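You operate a simulated robot arm through the tools that you are given. There is no shell and no other tool.

You are at the controls of a simulated two-armed robot. One attempt, no reset.

Task
Draw the yellow slide out and lock it with the purple pin.
Fine: free the black lock first, and lock it again. Where these are worked on the way, their far stop is far enough and under half their travel is too little: black lock.
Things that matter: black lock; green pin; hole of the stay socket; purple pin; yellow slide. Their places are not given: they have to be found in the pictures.

Only the result counts: the job must be done as asked and must still hold three seconds after the hand-in. Knocking over, shifting, dropping, spilling or breaking anything else fails it.

Robot
Two 7-joint arms with two-finger grippers on one trunk that stands fixed in place. Base frame: the origin is at the foot of the trunk, x ahead of it, y to its left, z up. Readings come in mm, degrees, newtons and seconds.
The left shoulder is at [35, 170, 848], the right one opposite. With the tool pointing down near the work surface each hand reaches from about 140 to 660 mm from the base axis, measured 20 degrees to its own side. Payload 2.69 kg a hand.
The tool frame of a hand sits at the grasp point between the pads (the TCP): z along the fingers, y along the line on which they close. The tips reach 20 mm beyond it. The gripper opens to 100 mm; its body begins 63 mm behind the TCP.
Orientation is that of the tool frame in the base frame, as a unit quaternion [x, y, z, w]. With the fingers straight down and closing along the base's y, the tool's x points along the base's -x, its y along +y and its z along -z.

Tools
- The arms move only by the tool drive_tool. It takes "left_series", "right_series" or both (then of equal length, played together; a hand with none holds still); each is a list of rows, each an object of numbers (a shift or turn left out is 0, a gripper value left out holds the last): "rx", "ry", "rz": the turn, a rotation vector about the tool's x, y, z in units of 120 degrees (1.0 is 120 degrees); "tx", "ty", "tz": the shift along the tool's x, y, z in units of 200 mm (1.0 is 200 mm); "fingers": the finger opening in m, from 0 to 0.1. In form: [{"rx": .., "ry": .., "rz": .., "tx": .., "ty": .., "tz": .., "fingers": ..}, ...]. A call has 1 to 20 rows; each row is the pose to reach, as a shift and turn from the pose commanded when the call began, along the tool's axes at that moment. A call with a number of a shift or a turn outside -1 to 1 is refused whole. Rows are played at 5 a second. More than 50 mm and 8.6 degrees between two rows, or a gripper value outside its range, and nothing of the call is played. A pose out of reach is approached as far as the arm can. The call stops where the force on the tool passes 40 N (or 10 N more than at its start, if that is more) or the arm is blocked; 0.2 s more then pass. The fingers move at their own pace (about 108 mm/s each) and stop on an object; they squeeze with about 35 N. The grip force told is the motor's: it shows also when the fingers shut on nothing. Time passes only in rows, and 0.2 s behind the last, so rows that repeat a pose let the fingers close. The reply holds the time, the measured pose of the TCP, the force on the tool along the base axes, the opening and the grip force, in the units named above and with some noise, with the torque about the TCP (base axes, N m) and any sound that the robot's microphone picked up, and new pictures: "pictures" is both (left out), scene, wrist or none (wrist: the cameras of the hands that moved).
- Cameras (640 x 400 px; columns grow to the right, rows downward): "scene" is now at [163.9, 45.2, 784.4]; the picture's right is [0.49, -0.87, -0.01], its down [-0.10, -0.05, -0.99] and it looks along [0.86, 0.49, -0.12] (base axes); focal length 278 px, centre (320, 200). "left" rides on the left gripper at [70, 19, -99] in its tool frame; the picture's right is [-0.26, 0.97, 0.00], its down [-0.75, -0.20, -0.63] and it looks along [-0.61, -0.16, 0.78] (tool axes); focal length 230 px, centre (320, 200). "right" rides on the right gripper at [70, -18, -99] in its tool frame; the picture's right is [0.26, 0.97, 0.00], its down [-0.75, 0.20, -0.63] and it looks along [-0.61, 0.16, 0.78] (tool axes); focal length 230 px, centre (320, 200).
- slide_trunk(by): moves the trunk up (or, below 0, down) by that many mm; the arms and the scene camera ride with it, the base frame stays. It gives what a move gives, with no picture.
- head_to(pan, tilt): turns the head with the scene camera to pan (to the left, within 60 degrees either way) and tilt (down, from -29 to 69), counted from straight ahead of the robot. It gives what a move gives, and a new picture of the scene camera.
- measure_at(camera, pixels): there is no depth. For up to 12 entries [column, row, z] of the newest picture of that camera ("zoom" is the newest enlarged one), the place [x, y] in the base frame at which the ray of that pixel passes the height z, good to about 3 mm. No time passes.
- inspect(camera, box): a new picture of the part [left, top, right, bottom] of that camera's present view, enlarged. No time passes.
- job_done(): hands the job in; it is judged then, once.

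Leave the grippers open and the arms clear of the work at the hand-in unless told otherwise.

The tools are called after ">>>" as name(argument=value, ...) on one line, values as JSON. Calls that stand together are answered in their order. drive_tool: Moves the arms, as the interface text tells. Its arguments: {"type":"object","properties":{"left_series":{"type":"array"},"right_series":{"type":"array"},"pictures":{"type":"string","enum":["both","scene","wrist","none"]}},"required":[]} The other tools are called the same way: slide_trunk (by) moves the trunk up or down; head_to (pan, tilt) turns the head that bears the scene camera; measure_at (camera, pixels) gives the place at which the rays of pixels pass given heights; inspect (camera, box) takes an enlarged picture of a part of a camera's view; job_done () hands the job in.

At the start:

```text
clock: 0.0
left_tool_pos: [340.0, 374.4, 808.1]
left_orientation: [0.0, 1.0, 0.001, -0.005]
left_ft_force: [-0.6, -0.6, -0.5]
left_ft_torque: [-0.01, 0.01, -0.03]
left_width: 99.9
left_grip_force: 0.0
right_tool_pos: [427.2, 56.0, 750.8]
right_orientation: [0.0, 1.0, 0.0, 0.0]
right_ft_force: [-0.1, 0.8, -0.1]
right_ft_torque: [-0.02, 0.0, -0.03]
right_width: 99.9
right_grip_force: 0.0
trunk travel left (down, up): [-75.0, 615.0]
head pan, tilt (commanded): [29.6, 5.8]
```

scene: 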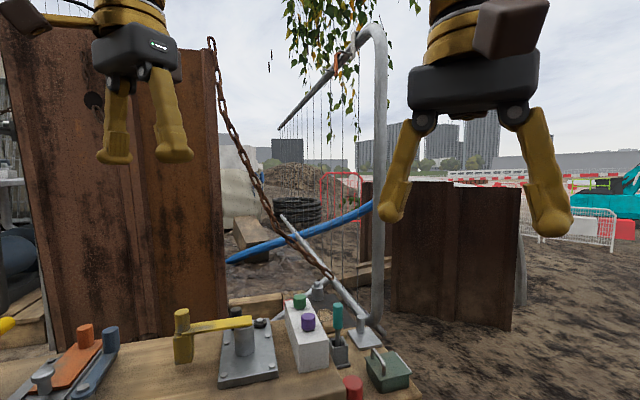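
right: 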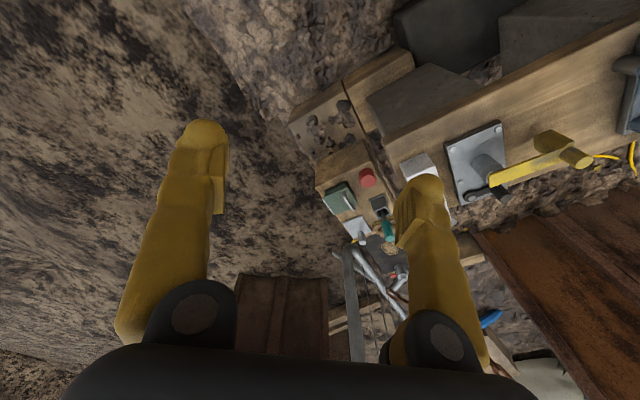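
left: 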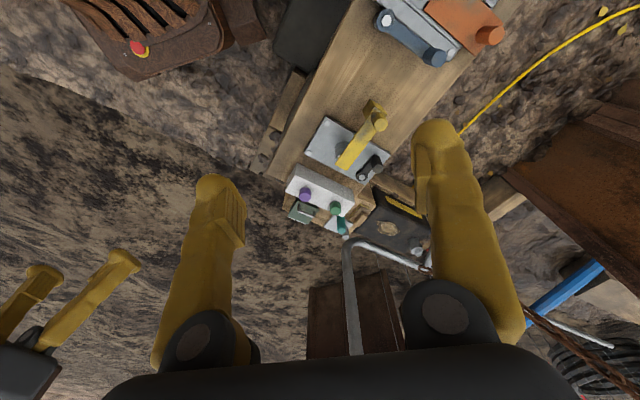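

I see a wooden bench with a yellow lever part, a white block with green and purple pins, and at the lower left orange/blue parts. I'll tilt the head down to see the bench in full.

>>> head_to(pan=35, tilt=40)

```text
clock: 1.0
left_tool_pos: [325.2, 373.2, 798.8]
left_orientation: [-0.001, 1.0, -0.001, -0.02]
left_ft_force: [0.0, 1.0, -0.6]
left_ft_torque: [0.01, 0.0, 0.01]
left_width: 100.1
left_grip_force: 0.0
right_tool_pos: [416.8, 57.6, 758.0]
right_orientation: [0.0, 1.0, 0.0, 0.008]
right_ft_force: [0.4, 0.1, 0.2]
right_ft_torque: [-0.01, 0.03, -0.01]
right_width: 99.7
right_grip_force: 0.1
trunk travel left (down, up): [-75.0, 615.0]
head pan, tilt (commanded): [35.0, 40.0]
```

scene: 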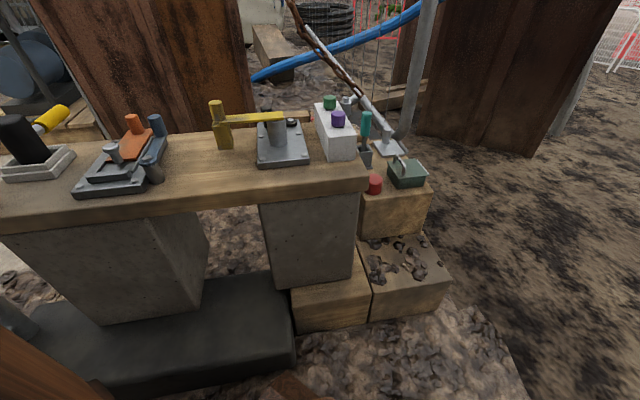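

The bench is now in view: at left a black lever in a gray socket, a gray base with orange and blue parts, a yellow lever on a gray plate, and a white holder with green and purple pins. I'll enlarge these regions.

>>> inspect(camera="scene", box=[0, 80, 200, 205])

>>> inspect(camera="scene", box=[200, 80, 440, 230])

>>> head_to(pan=60, tilt=35)

```text
3.20 times, centred on (100, 142) of scene
```

zoom: 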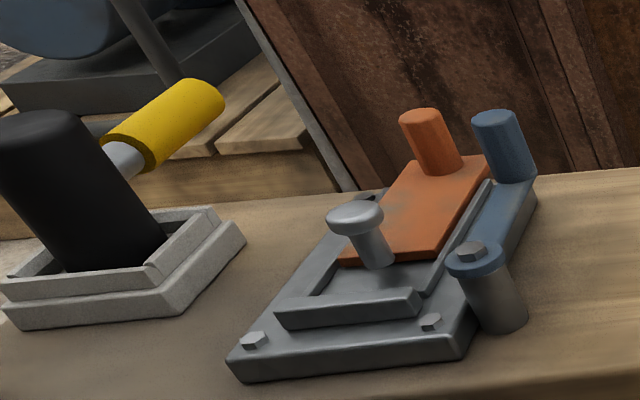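

```text
2.67 times, centred on (320, 155) of scene
```

zoom: 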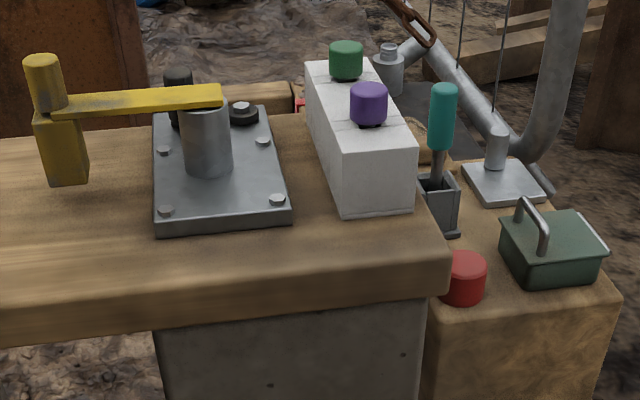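

```text
clock: 1.9
left_tool_pos: [325.4, 374.5, 797.8]
left_orientation: [-0.001, 1.0, -0.001, -0.019]
left_ft_force: [0.1, -0.3, -0.2]
left_ft_torque: [-0.03, -0.01, -0.02]
left_width: 100.0
left_grip_force: 0.0
right_tool_pos: [415.9, 57.4, 756.9]
right_orientation: [0.0, 1.0, 0.0, 0.008]
right_ft_force: [0.5, -0.9, -0.1]
right_ft_torque: [-0.03, -0.01, 0.0]
right_width: 99.8
right_grip_force: 0.0
trunk travel left (down, up): [-75.0, 615.0]
head pan, tilt (commanded): [60.0, 35.0]
```

scene: 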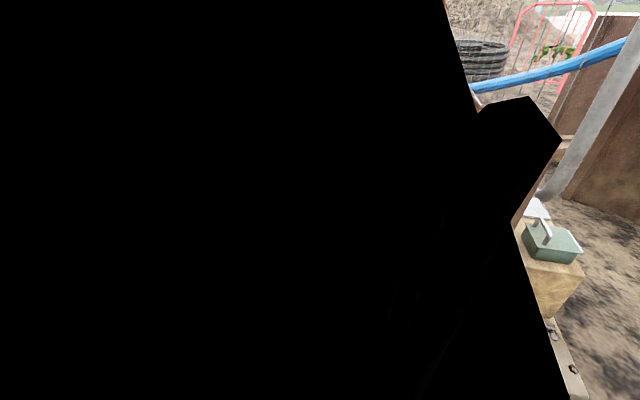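

The left arm blocks the view at that pan. I'll look through the left wrist camera enlarged, and return the head to pan 40.

>>> inspect(camera="left", box=[250, 70, 450, 250])

>>> inspect(camera="right", box=[320, 40, 640, 240])

>>> inspect(camera="left", box=[340, 0, 540, 120])

>>> head_to(pan=40, tilt=45)

```text
2.22 times, centred on (350, 160) of left
```

zoom: 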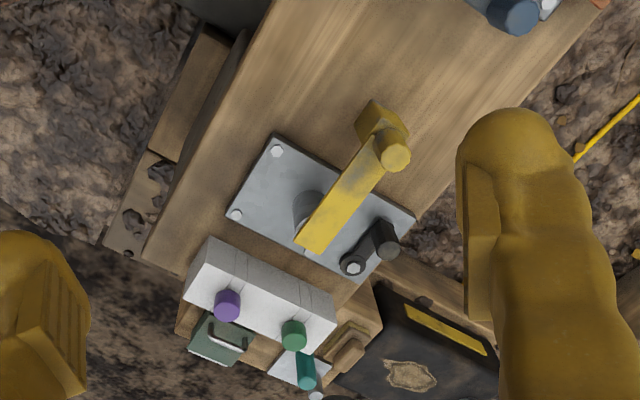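

```text
2.00 times, centred on (480, 140) of right
```

zoom: 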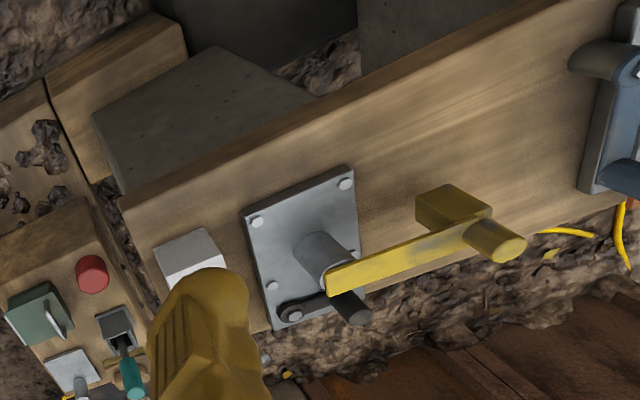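

```text
3.20 times, centred on (440, 60) of left
```

zoom: 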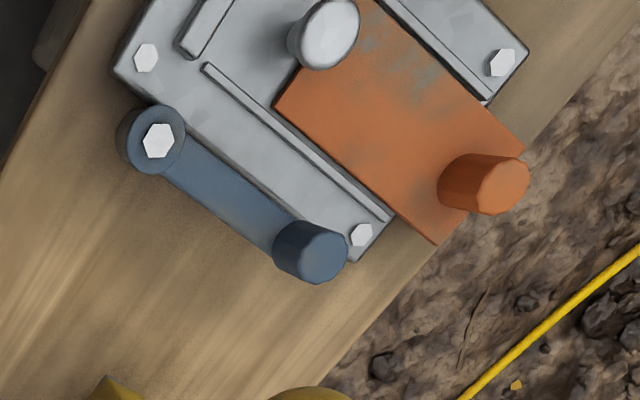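

```text
clock: 2.7
left_tool_pos: [325.4, 374.5, 799.4]
left_orientation: [0.0, 1.0, -0.001, -0.021]
left_ft_force: [0.7, -1.0, -0.8]
left_ft_torque: [0.02, 0.0, -0.01]
left_width: 100.0
left_grip_force: 0.1
right_tool_pos: [416.0, 56.3, 757.7]
right_orientation: [-0.001, 1.0, 0.0, 0.008]
right_ft_force: [0.4, 0.7, -0.3]
right_ft_torque: [0.0, 0.0, 0.01]
right_width: 99.9
right_grip_force: 0.1
trunk travel left (down, up): [-75.0, 615.0]
head pan, tilt (commanded): [40.0, 45.0]
```

scene: 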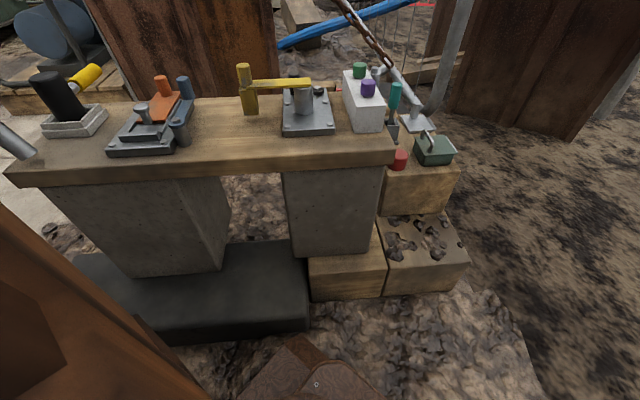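

I'll triangulate: the purple pin top is at about (368,82) in the scene and (305,195) in the left camera; the green one at (359,68) and (335,210). I'll ask for their rays at several heights.

>>> measure_at(camera="scene", pixels=[[368, 82, 400], [368, 82, 450], [368, 82, 500], [368, 82, 550], [359, 68, 400], [359, 68, 450], [359, 68, 500], [359, 68, 550], [245, 69, 450], [245, 69, 500], [245, 69, 550]])

>>> inspect(camera="left", box=[250, 70, 450, 250])

>>> measure_at(camera="zoom", pixels=[[228, 298, 400], [228, 298, 450], [228, 298, 500], [228, 298, 550], [293, 328, 400], [293, 328, 450], [293, 328, 500], [293, 328, 550], [396, 156, 450], [396, 156, 500], [396, 156, 550]])

```text
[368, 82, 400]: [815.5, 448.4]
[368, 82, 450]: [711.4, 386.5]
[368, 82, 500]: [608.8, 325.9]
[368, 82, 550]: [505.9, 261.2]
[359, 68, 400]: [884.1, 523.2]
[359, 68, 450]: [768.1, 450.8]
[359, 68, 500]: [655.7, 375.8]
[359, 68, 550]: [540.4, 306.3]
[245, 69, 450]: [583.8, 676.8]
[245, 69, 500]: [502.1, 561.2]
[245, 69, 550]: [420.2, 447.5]
```

```text
2.22 times, centred on (350, 160) of left
```

zoom: 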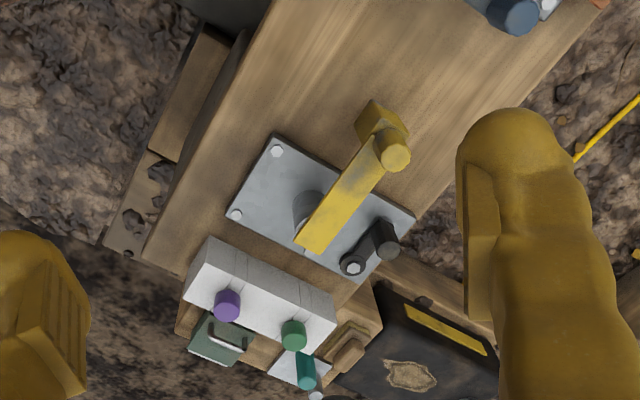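

```text
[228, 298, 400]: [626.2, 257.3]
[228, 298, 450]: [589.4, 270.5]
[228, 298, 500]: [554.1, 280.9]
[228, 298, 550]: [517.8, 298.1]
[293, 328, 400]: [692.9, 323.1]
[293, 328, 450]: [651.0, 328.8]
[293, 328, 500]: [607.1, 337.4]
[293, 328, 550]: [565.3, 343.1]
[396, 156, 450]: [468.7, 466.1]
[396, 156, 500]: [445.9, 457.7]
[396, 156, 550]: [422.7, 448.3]
```

The triangulation puts the yellow knob near (421,447,550), and the purple pin near (530,285,535). I'll bring the left hand down for a closer camera view, still well above everything.

>>> drive_tool(left_series=[{"tx": -0.03, "ty": 0.07, "tz": 0.15}, {"tx": -0.06, "ty": 0.14, "tz": 0.3}, {"tx": -0.09, "ty": 0.21, "tz": 0.45}, {"tx": -0.125, "ty": 0.28, "tz": 0.55}, {"tx": -0.125, "ty": 0.28, "tz": 0.55}], pictures="both")

```text
clock: 3.9
left_tool_pos: [353.6, 431.1, 704.8]
left_orientation: [0.0, 1.0, -0.001, 0.004]
left_ft_force: [0.1, 0.4, 0.5]
left_ft_torque: [-0.03, 0.04, 0.0]
left_width: 99.7
left_grip_force: 0.1
right_tool_pos: [416.8, 55.8, 756.2]
right_orientation: [0.0, 1.0, -0.001, 0.008]
right_ft_force: [-0.1, 0.4, 0.5]
right_ft_torque: [-0.02, 0.01, -0.01]
right_width: 100.0
right_grip_force: 0.0
trunk travel left (down, up): [-75.0, 615.0]
head pan, tilt (commanded): [40.0, 45.0]
```

scene: 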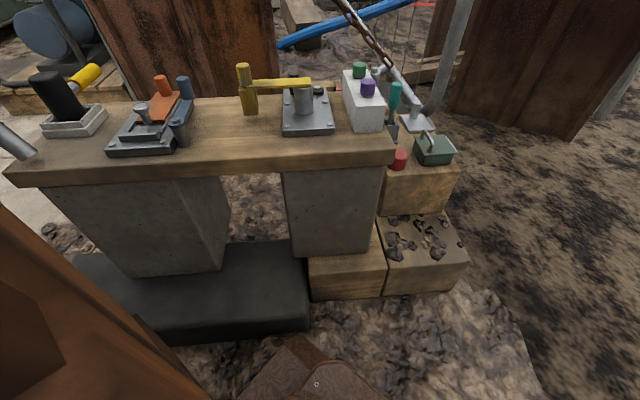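
left: 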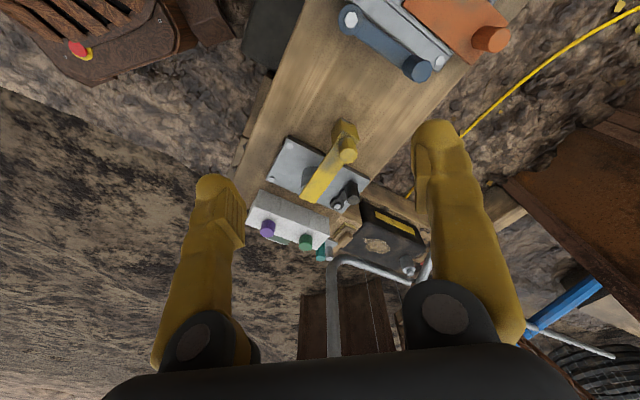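

I see the yellow mechanism at about (330,180) in the left picture. I'll enlarge that part.

>>> inspect(camera="left", box=[230, 100, 430, 260])

>>> inspect(camera="scene", box=[220, 50, 400, 160])

>>> inspect(camera="scene", box=[20, 50, 220, 170])

```text
2.50 times, centred on (330, 180) of left
```

zoom: 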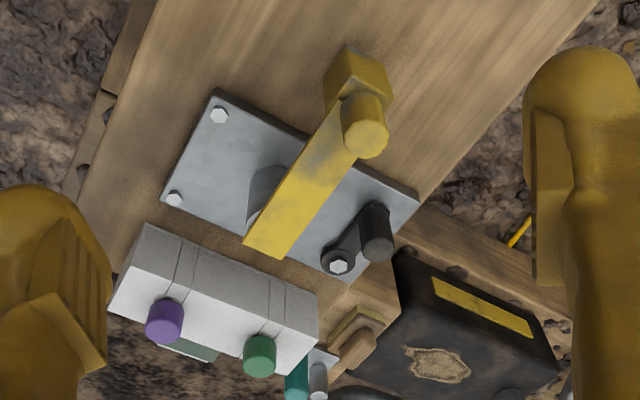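

```text
3.56 times, centred on (310, 105) of scene
```

zoom: 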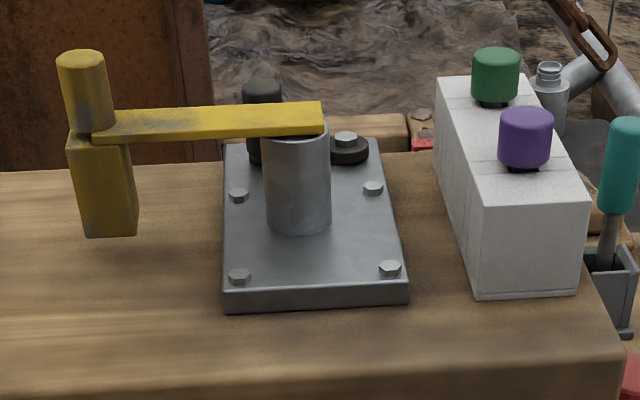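

```text
3.20 times, centred on (120, 110) of scene
```

zoom: 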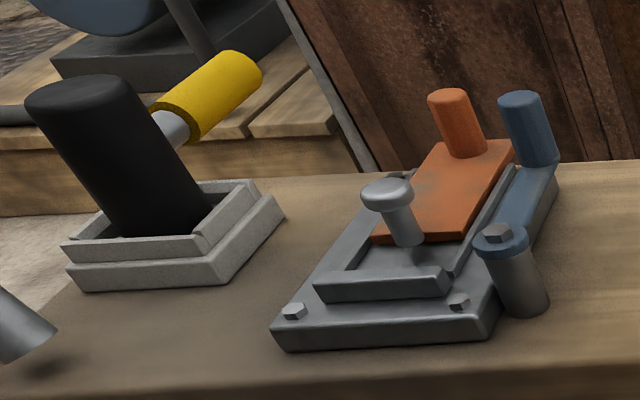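

The yellow arm sits atop a gray post; at the far left there is also a black cylinder with a yellow handle in a gray tray. I'll pan the head further left to see what's on the left end of the bench.

>>> head_to(pan=52, tilt=40)

```text
clock: 4.7
left_tool_pos: [354.4, 431.6, 704.6]
left_orientation: [-0.001, 1.0, -0.001, 0.004]
left_ft_force: [-0.1, 0.7, -0.4]
left_ft_torque: [0.02, -0.03, 0.01]
left_width: 100.2
left_grip_force: 0.0
right_tool_pos: [415.6, 57.0, 755.0]
right_orientation: [0.0, 1.0, 0.0, 0.008]
right_ft_force: [0.7, 0.0, 0.9]
right_ft_torque: [0.05, 0.02, 0.04]
right_width: 100.0
right_grip_force: 0.1
trunk travel left (down, up): [-75.0, 615.0]
head pan, tilt (commanded): [52.0, 40.0]
```

scene: 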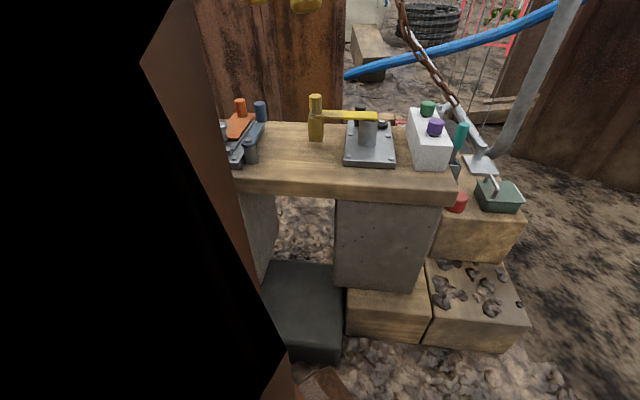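

The arm blocks this view. I'll return to pan 40 and enlarge the yellow mechanism strongly.

>>> head_to(pan=38, tilt=35)

>>> inspect(camera="left", box=[280, 110, 380, 220])

```text
clock: 5.4
left_tool_pos: [354.3, 431.8, 702.7]
left_orientation: [-0.001, 1.0, -0.001, 0.004]
left_ft_force: [0.0, 0.0, -1.0]
left_ft_torque: [-0.01, 0.02, -0.01]
left_width: 100.0
left_grip_force: 0.0
right_tool_pos: [414.9, 56.6, 757.9]
right_orientation: [0.0, 1.0, 0.0, 0.008]
right_ft_force: [0.5, -0.2, -0.3]
right_ft_torque: [0.01, 0.0, -0.01]
right_width: 100.0
right_grip_force: 0.0
trunk travel left (down, up): [-75.0, 615.0]
head pan, tilt (commanded): [38.0, 35.0]
```

scene: 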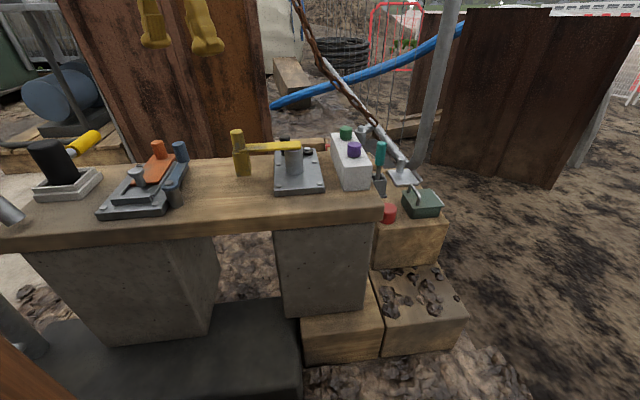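

```text
3.64 times, centred on (330, 165) of left
```

zoom: 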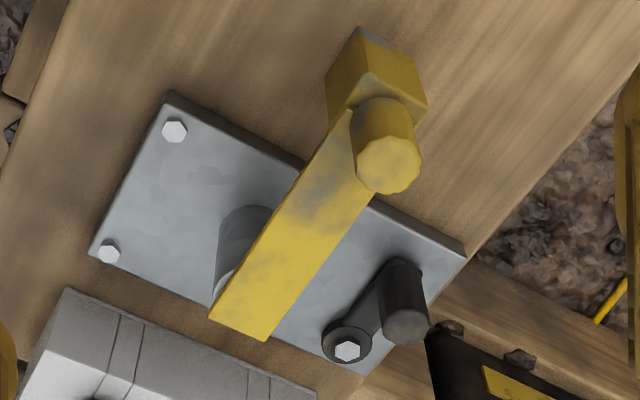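

>>> inspect(camera="scene", box=[220, 115, 340, 205])

>>> inspect(camera="scene", box=[0, 120, 200, 245])

>>> inspect(camera="scene", box=[310, 110, 460, 230])

```text
4.44 times, centred on (280, 160) of scene
```

zoom: 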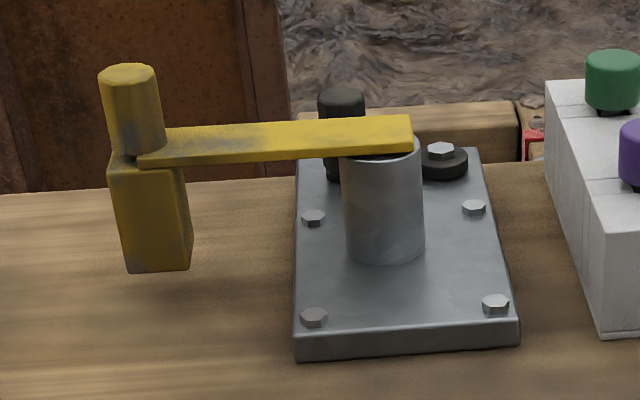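

```text
3.20 times, centred on (100, 182) of scene
```

zoom: 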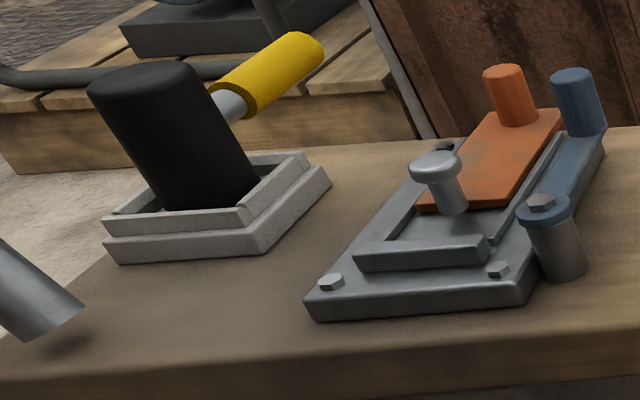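

```text
3.33 times, centred on (385, 170) of scene
```

zoom: 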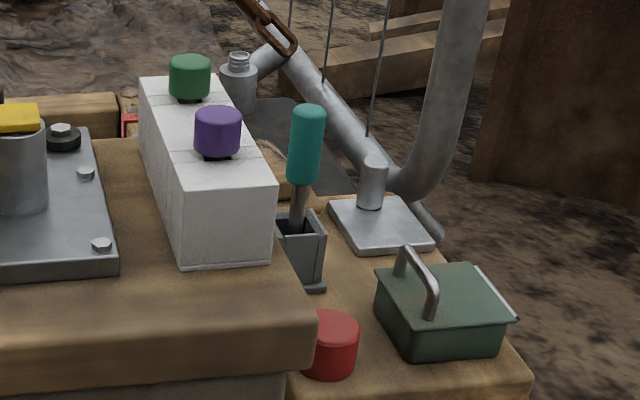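

I'll triangulate several points of the yellow mechanism: knob top, bar end, black knob, pivot bolt, plate bolts. Rays at two heights from each camera.

>>> measure_at(camera="scene", pixels=[[237.2, 131.2, 480], [237.2, 131.2, 560], [300.6, 141.6, 480], [300.6, 141.6, 560], [284.5, 136.8, 480], [284.5, 136.8, 560], [307.0, 148.7, 480], [307.0, 148.7, 560], [278.6, 186.1, 480], [278.6, 186.1, 560], [319.4, 183.2, 480], [319.4, 183.2, 560]])

>>> measure_at(camera="left", pixels=[[348.7, 154.8, 480], [348.7, 154.8, 560], [315, 203.5, 480], [315, 203.5, 560], [353.4, 199.3, 480], [353.4, 199.3, 560], [337.4, 206.5, 480], [337.4, 206.5, 560], [289.9, 146.0, 480], [289.9, 146.0, 560], [271.8, 179.0, 480], [271.8, 179.0, 560]])

```text
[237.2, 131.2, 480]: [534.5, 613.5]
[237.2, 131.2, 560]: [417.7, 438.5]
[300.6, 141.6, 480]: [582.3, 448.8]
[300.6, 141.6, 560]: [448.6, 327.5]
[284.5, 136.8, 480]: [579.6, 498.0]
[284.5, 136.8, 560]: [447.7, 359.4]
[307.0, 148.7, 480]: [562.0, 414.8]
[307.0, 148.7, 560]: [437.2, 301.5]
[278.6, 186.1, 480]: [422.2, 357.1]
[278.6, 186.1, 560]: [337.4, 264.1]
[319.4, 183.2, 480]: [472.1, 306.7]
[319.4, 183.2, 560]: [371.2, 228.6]
```

```text
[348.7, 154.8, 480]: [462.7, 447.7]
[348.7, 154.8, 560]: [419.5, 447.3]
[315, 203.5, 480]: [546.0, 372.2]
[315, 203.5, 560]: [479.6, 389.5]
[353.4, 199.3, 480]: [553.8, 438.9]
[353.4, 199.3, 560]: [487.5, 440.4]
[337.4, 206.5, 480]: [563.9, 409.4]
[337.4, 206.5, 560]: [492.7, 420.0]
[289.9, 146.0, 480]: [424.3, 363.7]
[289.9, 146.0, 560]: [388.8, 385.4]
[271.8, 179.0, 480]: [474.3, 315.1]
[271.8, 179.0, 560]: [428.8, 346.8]
```

The plate bolts come out at z≈475, the bar end near (507,380,523), the black lever's pivot near (563,412,480) and its knob near (526,440,513). I'll look at it enlarged from the right camera too.

>>> inspect(camera="right", box=[430, 110, 610, 220])

>>> inspect(camera="scene", box=[270, 125, 330, 165])

```text
3.56 times, centred on (520, 165) of right
```

zoom: 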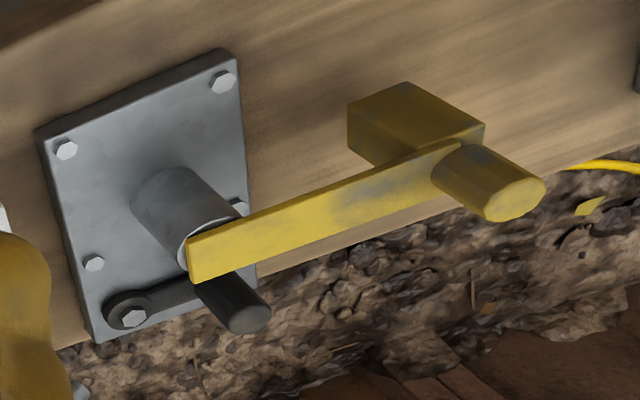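

```text
10.00 times, centred on (300, 145) of scene
```

zoom: 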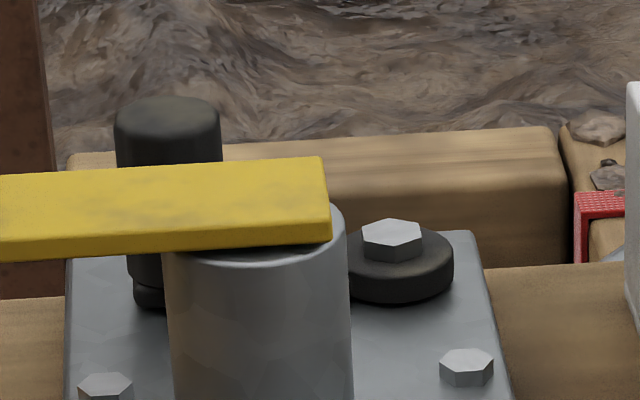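

The gray post is a hollow tube (its rim and inside are visible under the bar), so it looks like the stay socket, with the yellow bar covering its hole. The black lever pivots at the back right of the plate. I'll move the left hand above the black knob at a safe height, turned 45° so the fingers close along the bench, to get a better look.

>>> drive_tool(left_series=[{"tx": -0.12, "ty": -0.01, "tz": 0.05, "rz": -0.0625}, {"tx": -0.24, "ty": -0.02, "tz": 0.1, "rz": -0.125}, {"tx": -0.36, "ty": -0.03, "tz": 0.15, "rz": -0.1875}, {"tx": -0.48, "ty": -0.04, "tz": 0.2, "rz": -0.25}, {"tx": -0.6, "ty": -0.05, "tz": 0.26, "rz": -0.3125}, {"tx": -0.7, "ty": -0.055, "tz": 0.315, "rz": -0.375}, {"tx": -0.7, "ty": -0.055, "tz": 0.315, "rz": -0.375}], pictures="both")

```text
clock: 7.0
left_tool_pos: [494.7, 416.3, 642.0]
left_orientation: [-0.384, 0.923, -0.001, 0.002]
left_ft_force: [-0.3, 0.6, 0.1]
left_ft_torque: [-0.01, 0.02, 0.0]
left_width: 99.8
left_grip_force: 0.1
right_tool_pos: [416.0, 56.5, 757.3]
right_orientation: [-0.001, 1.0, 0.0, 0.008]
right_ft_force: [0.0, 0.8, -0.5]
right_ft_torque: [0.0, 0.02, 0.02]
right_width: 100.1
right_grip_force: 0.1
trunk travel left (down, up): [-75.0, 615.0]
head pan, tilt (commanded): [38.0, 35.0]
```

scene: 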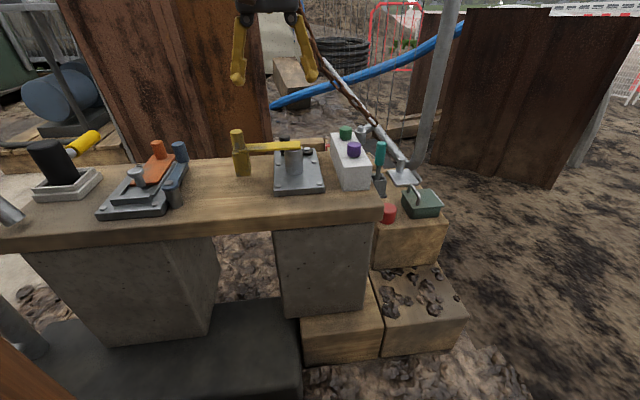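
left: 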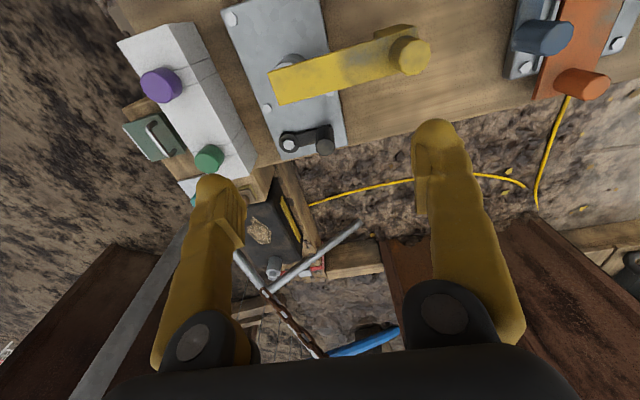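

Now the lever and mechanism are visible at closer range: lever pivot at about (290,145), knob at (327,145). I'll enlarge.

>>> inspect(camera="left", box=[210, 0, 450, 170])

>>> inspect(camera="left", box=[110, 10, 270, 210])

>>> inspect(camera="left", box=[250, 90, 370, 170])

```text
2.35 times, centred on (330, 85) of left
```

zoom: 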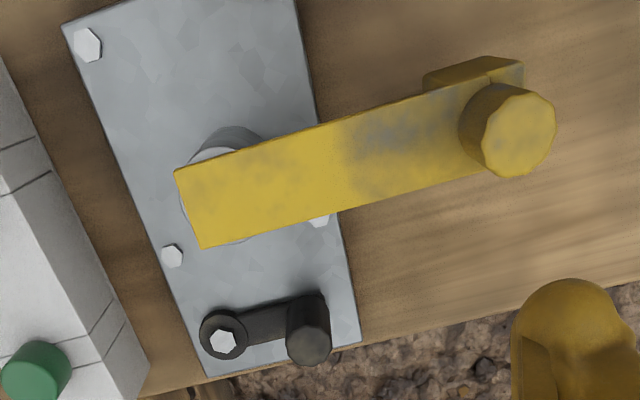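

```text
2.00 times, centred on (190, 110) of left
```

zoom: 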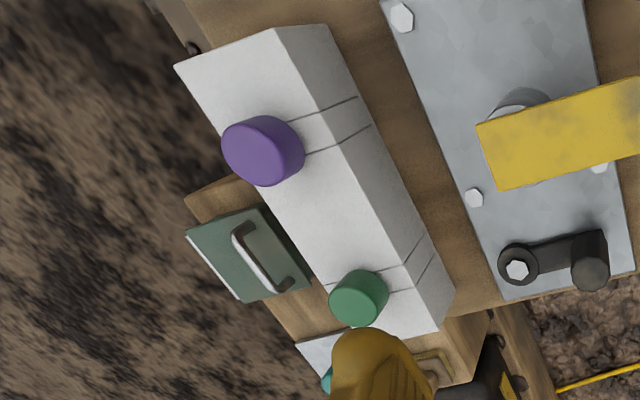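

```text
5.00 times, centred on (310, 130) of left
```

zoom: 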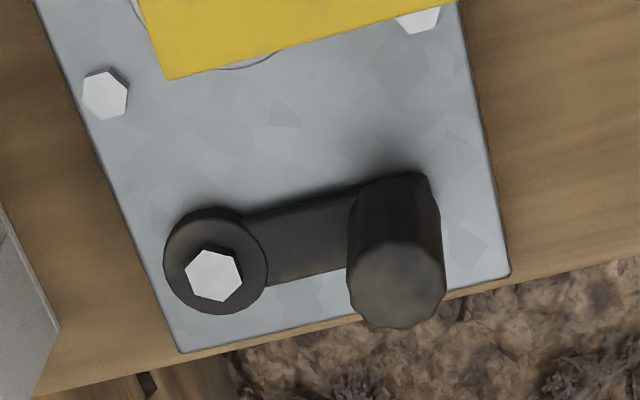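

I'll triangulate the black knob top, pivot bolt, yellow knob, bar corners and both pin tops between this left view and the scene view.

>>> measure_at(camera="left", pixels=[[325.4, 147, 480], [325.4, 147, 520], [288.6, 145, 480], [288.6, 145, 520], [411, 57, 520], [411, 57, 560], [279, 104, 520], [267.5, 73, 520], [157, 87, 520], [157, 87, 560], [209, 160, 520], [209, 160, 560]])

>>> measure_at(camera="scene", pixels=[[284.8, 136.5, 480], [284.8, 136.5, 520], [307.1, 148.5, 480], [307.1, 148.5, 520], [237.2, 131.2, 520], [237.2, 131.2, 560], [300.3, 141, 520], [301.3, 148, 520], [354, 147, 520], [354, 147, 560], [345.5, 131, 520], [345.5, 131, 560]])

>>> inspect(camera="scene", box=[325, 115, 385, 195])

```text
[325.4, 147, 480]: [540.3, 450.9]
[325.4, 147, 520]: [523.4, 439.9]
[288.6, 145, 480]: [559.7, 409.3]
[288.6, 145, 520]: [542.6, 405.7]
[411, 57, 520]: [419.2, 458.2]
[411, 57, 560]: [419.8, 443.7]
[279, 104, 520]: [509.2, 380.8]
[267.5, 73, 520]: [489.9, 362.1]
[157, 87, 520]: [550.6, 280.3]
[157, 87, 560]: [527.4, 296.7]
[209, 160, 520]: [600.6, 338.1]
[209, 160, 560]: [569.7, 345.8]
```

```text
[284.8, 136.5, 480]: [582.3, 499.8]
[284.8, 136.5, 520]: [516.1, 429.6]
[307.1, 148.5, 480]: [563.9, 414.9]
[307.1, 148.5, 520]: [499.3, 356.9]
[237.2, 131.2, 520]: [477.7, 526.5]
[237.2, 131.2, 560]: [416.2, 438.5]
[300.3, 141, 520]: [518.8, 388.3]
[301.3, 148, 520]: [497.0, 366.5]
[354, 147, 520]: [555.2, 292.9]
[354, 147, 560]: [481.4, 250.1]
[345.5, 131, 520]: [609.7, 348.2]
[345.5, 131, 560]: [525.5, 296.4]
```

```text
5.00 times, centred on (355, 155) of scene
```

zoom: 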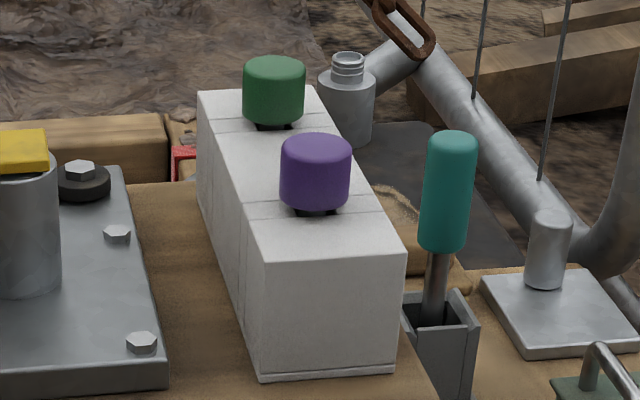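

The estimates: black knob top at (526,441,513), pivot (558,409,484), so the lever is about 46 mm long and lies along the bench. The bar runs along the same direction, with the post centre near (484,384). I'll bring the left hand over the black knob at z 545 with fingers at 60 mm and check alignment.

>>> drive_tool(left_series=[{"tx": -0.07, "ty": -0.007, "tz": 0.12, "fingers": 0.06}, {"tx": -0.14, "ty": -0.015, "tz": 0.24, "fingers": 0.06}, {"tx": -0.2, "ty": -0.022, "tz": 0.36, "fingers": 0.06}, {"tx": -0.2, "ty": -0.022, "tz": 0.485, "fingers": 0.06}, {"tx": -0.2, "ty": -0.022, "tz": 0.485, "fingers": 0.06}], pictures="both")

```text
clock: 8.2
left_tool_pos: [526.2, 444.7, 545.0]
left_orientation: [-0.382, 0.924, -0.002, 0.003]
left_ft_force: [-0.7, 1.1, -1.2]
left_ft_torque: [0.0, -0.02, 0.04]
left_width: 60.1
left_grip_force: 0.1
right_tool_pos: [416.0, 56.9, 757.2]
right_orientation: [-0.001, 1.0, -0.001, 0.008]
right_ft_force: [0.7, -0.3, -0.6]
right_ft_torque: [0.03, 0.03, 0.0]
right_width: 100.2
right_grip_force: 0.0
trunk travel left (down, up): [-75.0, 615.0]
head pan, tilt (commanded): [38.0, 35.0]
```

scene: 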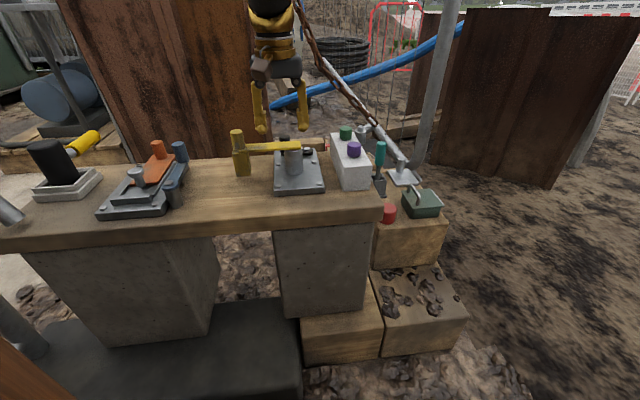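
left: 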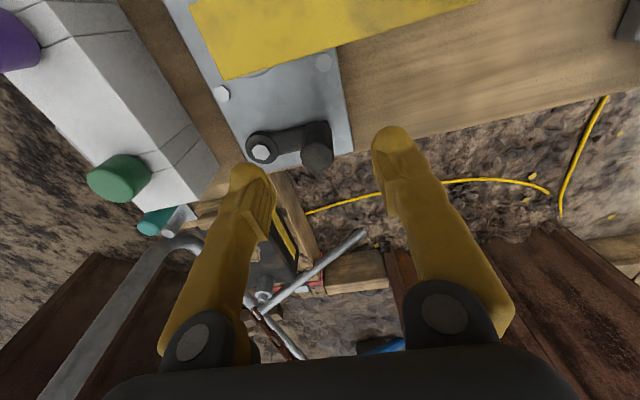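

The black knob's top is at about (317,158), between the finger tips. I'll check its position at z 513.

>>> measure_at(camera="left", pixels=[[317, 158, 513], [317, 158, 510], [260, 151, 484]])

>>> inspect(camera="left", box=[220, 80, 420, 205])

>>> inspect(camera="scene", box=[240, 60, 340, 160])

```text
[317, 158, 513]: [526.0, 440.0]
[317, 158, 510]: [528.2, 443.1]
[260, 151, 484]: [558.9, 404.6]
```

```text
3.20 times, centred on (320, 142) of left
```

zoom: 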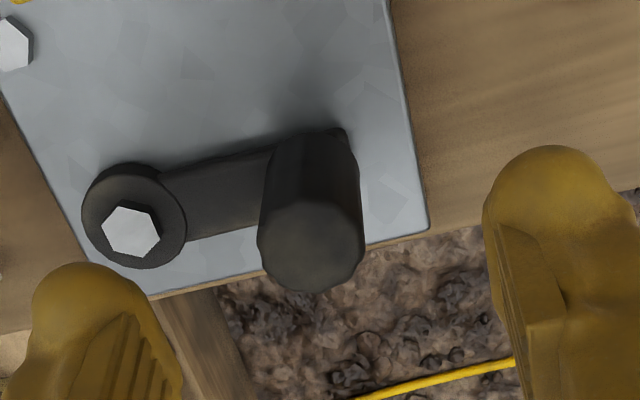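

```text
4.00 times, centred on (290, 110) of scene
```

zoom: 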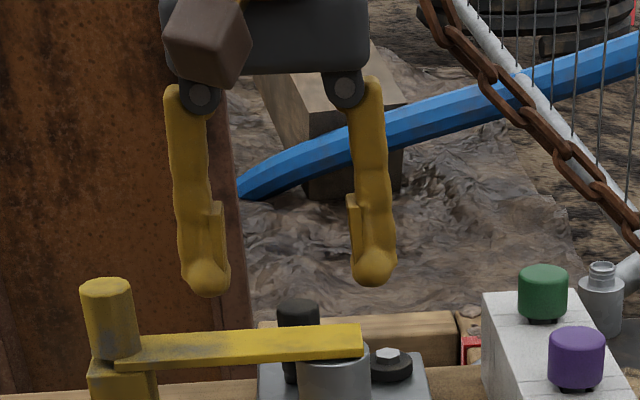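

The knob is at (526,441) while the hand is at (526,445); I'll correct 3 mm, go down to z 506 and close on the black knob.

>>> drive_tool(left_series=[{"tx": 0.01, "ty": -0.014, "tz": 0.07, "fingers": 0.06}, {"tx": 0.01, "ty": -0.014, "tz": 0.14, "fingers": 0.06}, {"tx": 0.01, "ty": -0.014, "tz": 0.195, "fingers": 0.06}, {"tx": 0.01, "ty": -0.014, "tz": 0.195, "fingers": 0.06}, {"tx": 0.01, "ty": -0.014, "tz": 0.195, "fingers": 0.0}, {"tx": 0.01, "ty": -0.014, "tz": 0.195, "fingers": 0.0}, {"tx": 0.01, "ty": -0.014, "tz": 0.195, "fingers": 0.0}], pictures="both")

```text
clock: 9.8
left_tool_pos: [525.7, 441.8, 504.2]
left_orientation: [-0.383, 0.924, 0.0, 0.002]
left_ft_force: [-12.6, 12.8, -4.1]
left_ft_torque: [0.22, 0.11, 0.08]
left_width: 20.7
left_grip_force: 45.0
right_tool_pos: [415.6, 57.3, 756.3]
right_orientation: [0.0, 1.0, -0.001, 0.008]
right_ft_force: [0.4, 0.8, -0.2]
right_ft_torque: [-0.02, -0.03, -0.01]
right_width: 99.8
right_grip_force: 0.0
trunk travel left (down, up): [-75.0, 615.0]
head pan, tilt (commanded): [38.0, 35.0]
```

scene: 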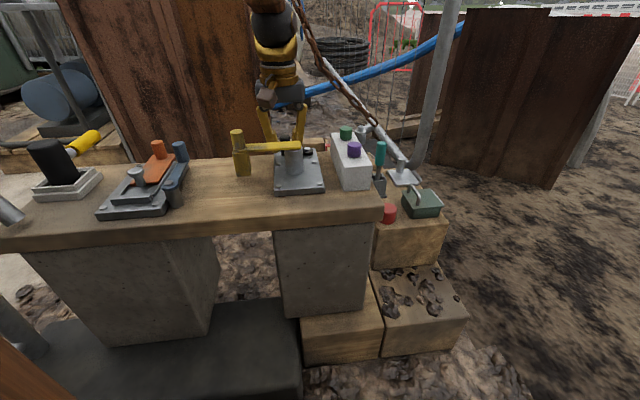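
left: 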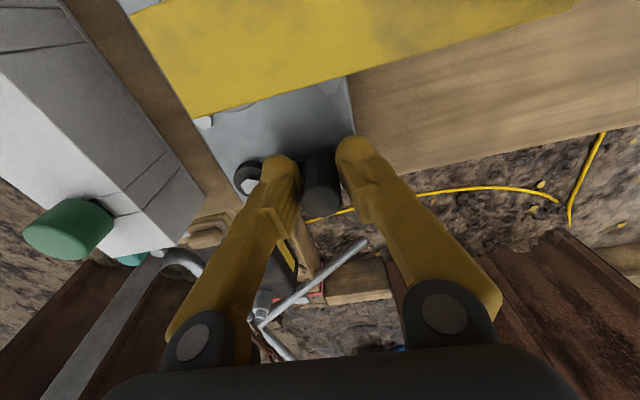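

The knob is held (20.7 mm wide). Now I'll test gently which way the lever turns: 6 mm toward the front (along the tool's +x).

>>> drive_tool(left_series=[{"tx": 0.015, "fingers": 0.0}, {"tx": 0.03, "fingers": 0.0}, {"tx": 0.03, "fingers": 0.0}], pictures="none")

```text
clock: 10.6
left_tool_pos: [525.0, 439.4, 505.0]
left_orientation: [-0.382, 0.924, -0.001, 0.006]
left_ft_force: [3.3, 31.1, -7.2]
left_ft_torque: [0.54, -0.25, 0.06]
left_width: 20.6
left_grip_force: 45.2
right_tool_pos: [415.8, 57.5, 757.0]
right_orientation: [0.0, 1.0, 0.0, 0.007]
right_ft_force: [0.4, 0.4, 0.3]
right_ft_torque: [0.01, 0.0, -0.02]
right_width: 100.0
right_grip_force: 0.1
trunk travel left (down, up): [-75.0, 615.0]
head pan, tilt (commanded): [38.0, 35.0]
```

Moving to the front is resisted (about 24 N back). I'll test the other way: 6 mm beyond the start toward the back.

>>> drive_tool(left_series=[{"tx": -0.02, "fingers": 0.0}, {"tx": -0.04, "fingers": 0.0}, {"tx": -0.06, "fingers": 0.0}, {"tx": -0.06, "fingers": 0.0}], pictures="none")

```text
clock: 11.6
left_tool_pos: [530.4, 444.7, 503.9]
left_orientation: [-0.383, 0.924, -0.002, 0.002]
left_ft_force: [-11.4, 6.2, 1.6]
left_ft_torque: [-0.5, 0.7, -0.19]
left_width: 20.3
left_grip_force: 45.2
right_tool_pos: [415.3, 56.7, 757.0]
right_orientation: [0.0, 1.0, 0.0, 0.007]
right_ft_force: [-0.2, -0.6, 0.8]
right_ft_torque: [0.03, 0.01, -0.01]
right_width: 99.8
right_grip_force: 0.1
trunk travel left (down, up): [-75.0, 615.0]
head pan, tilt (commanded): [38.0, 35.0]
```

The lever moves freely toward the back (small resistance). I'll swing it on an arc about the pivot (558,408) with radius 47 mm, turning the hand with it, from about 127° to 90°.

>>> drive_tool(left_series=[{"tx": -0.0275, "ty": 0.004, "rz": 0.0625, "fingers": 0.0}, {"tx": -0.0565, "ty": -0.006, "rz": 0.125, "fingers": 0.0}, {"tx": -0.084, "ty": -0.0195, "rz": 0.1875, "fingers": 0.0}, {"tx": -0.11, "ty": -0.037, "rz": 0.25, "fingers": 0.0}, {"tx": -0.133, "ty": -0.057, "rz": 0.3125, "fingers": 0.0}], pictures="both")

```text
clock: 12.8
left_tool_pos: [559.5, 455.1, 504.5]
left_orientation: [-0.063, 0.998, -0.001, 0.002]
left_ft_force: [-1.3, 0.4, -12.9]
left_ft_torque: [-0.03, 0.05, -0.06]
left_width: 20.2
left_grip_force: 45.1
right_tool_pos: [416.5, 57.1, 756.6]
right_orientation: [0.0, 1.0, -0.001, 0.007]
right_ft_force: [0.1, -0.9, 0.0]
right_ft_torque: [-0.02, 0.0, 0.0]
right_width: 100.1
right_grip_force: 0.1
trunk travel left (down, up): [-75.0, 615.0]
head pan, tilt (commanded): [38.0, 35.0]
```

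scene: 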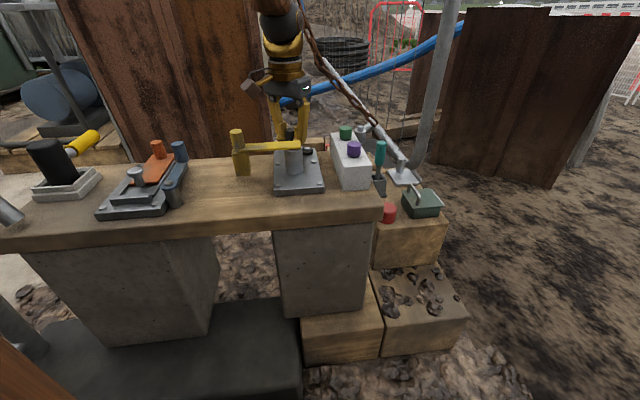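
left: 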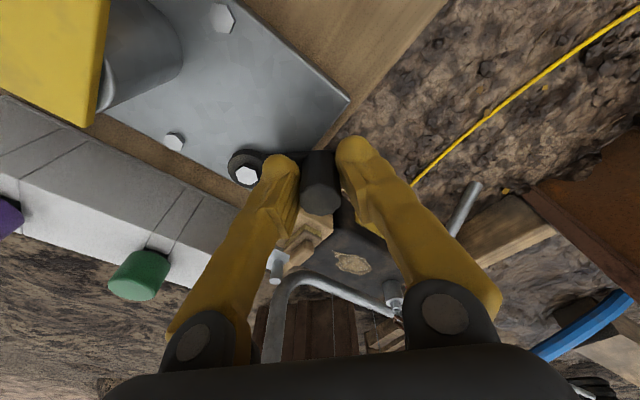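

The lever turned 45° with almost no resistance. I continue the arc from 90° to 45°.

>>> drive_tool(left_series=[{"tx": -0.03, "ty": -0.006, "rz": 0.0625, "fingers": 0.0}, {"tx": -0.0595, "ty": -0.0156, "rz": 0.125, "fingers": 0.0}, {"tx": -0.087, "ty": -0.029, "rz": 0.1875, "fingers": 0.0}, {"tx": -0.1126, "ty": -0.046, "rz": 0.25, "fingers": 0.0}, {"tx": -0.136, "ty": -0.066, "rz": 0.3125, "fingers": 0.0}, {"tx": -0.156, "ty": -0.0894, "rz": 0.375, "fingers": 0.0}], pictures="both")

```text
clock: 13.5
left_tool_pos: [557.5, 454.3, 506.9]
left_orientation: [0.063, 0.998, -0.004, -0.002]
left_ft_force: [-5.5, -6.0, -27.2]
left_ft_torque: [-0.17, -0.72, -0.23]
left_width: 20.3
left_grip_force: 45.5
right_tool_pos: [404.6, 57.5, 762.5]
right_orientation: [0.001, 1.0, -0.001, 0.015]
right_ft_force: [0.8, -0.5, 0.3]
right_ft_torque: [0.02, -0.02, -0.01]
right_width: 99.9
right_grip_force: 0.1
trunk travel left (down, up): [-75.0, 615.0]
head pan, tilt (commanded): [38.0, 35.0]
stopped in row 3 (left hand): the force on the tool passed its limit at 41 N (the readings are from after the stop); the commanded pose is now the measured one
```

scene: 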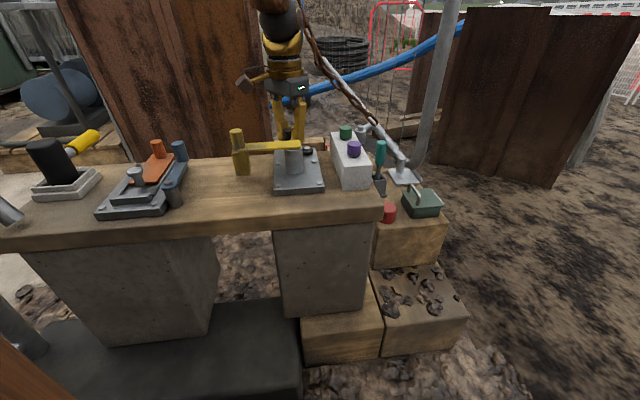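
left: 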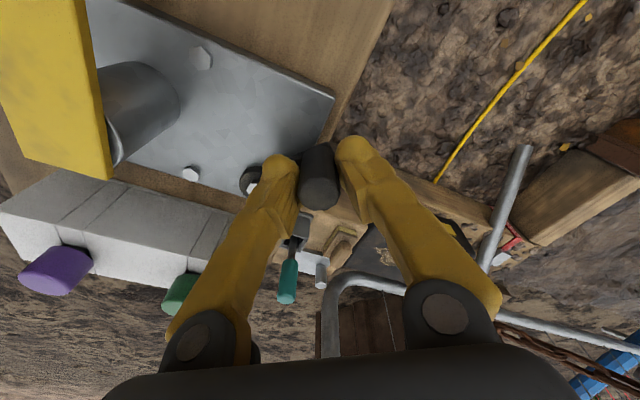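

The hand stopped with 41 N near lever angle 90°, but the force reads mostly vertical and the arm is near full reach, so it may not be the lever's stop. I'll nudge 5 mm along base +x with a slight lowering and read the forces.

>>> drive_tool(left_series=[{"tx": -0.0125, "ty": 0.002, "tz": 0.01, "fingers": 0.0}, {"tx": -0.025, "ty": 0.003, "tz": 0.015, "fingers": 0.0}, {"tx": -0.025, "ty": 0.003, "tz": 0.015, "fingers": 0.0}], pictures="none")

```text
clock: 14.3
left_tool_pos: [565.6, 454.6, 506.6]
left_orientation: [0.062, 0.998, -0.002, 0.001]
left_ft_force: [-15.5, -5.7, -11.4]
left_ft_torque: [-0.06, 0.51, -0.07]
left_width: 20.1
left_grip_force: 44.6
right_tool_pos: [403.7, 56.0, 763.0]
right_orientation: [0.0, 1.0, -0.001, 0.015]
right_ft_force: [0.9, -0.4, -0.6]
right_ft_torque: [-0.02, 0.0, 0.01]
right_width: 100.1
right_grip_force: 0.0
trunk travel left (down, up): [-75.0, 615.0]
head pan, tilt (commanded): [38.0, 35.0]
```

It moved on to (565.6,454.6), with 15 N opposing. Let me look at the lever now.

>>> inspect(camera="left", box=[180, 90, 400, 230])

>>> inspect(camera="scene", box=[240, 60, 360, 200])

```text
2.86 times, centred on (290, 160) of left
```

zoom: 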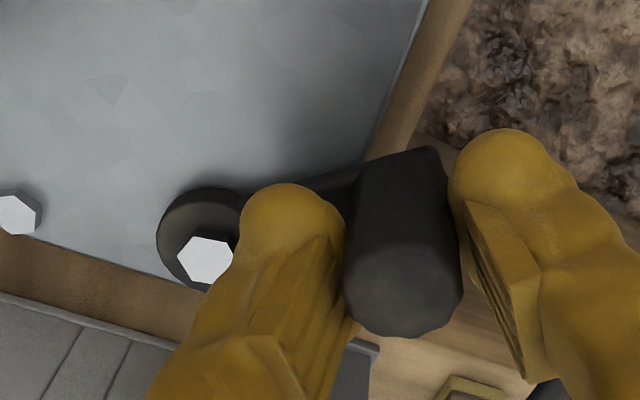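

```text
2.86 times, centred on (300, 130) of scene
```

zoom: 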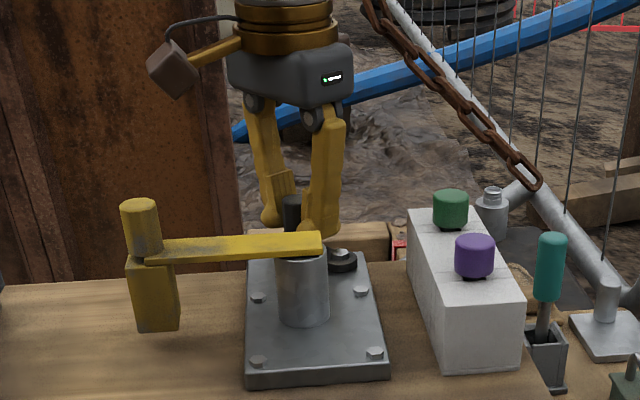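

The lever is now around 82°. I'll push another 4 mm tangentially to see whether force rises without motion (stop) or it continues.

>>> drive_tool(left_series=[{"tx": -0.01, "ty": -0.002, "rz": 0.02, "fingers": 0.0}, {"tx": -0.02, "ty": -0.004, "rz": 0.04, "fingers": 0.0}, {"tx": -0.02, "ty": -0.004, "rz": 0.04, "fingers": 0.0}], pictures="none")

```text
clock: 15.1
left_tool_pos: [567.6, 454.6, 507.3]
left_orientation: [0.104, 0.995, -0.003, -0.003]
left_ft_force: [-34.6, 1.7, -7.7]
left_ft_torque: [0.06, 0.5, -0.1]
left_width: 20.6
left_grip_force: 45.2
right_tool_pos: [403.5, 57.5, 764.9]
right_orientation: [0.001, 1.0, -0.001, 0.017]
right_ft_force: [0.3, 0.1, 0.2]
right_ft_torque: [-0.01, 0.0, -0.03]
right_width: 100.2
right_grip_force: 0.1
trunk travel left (down, up): [-75.0, 615.0]
head pan, tilt (commanded): [38.0, 35.0]
```

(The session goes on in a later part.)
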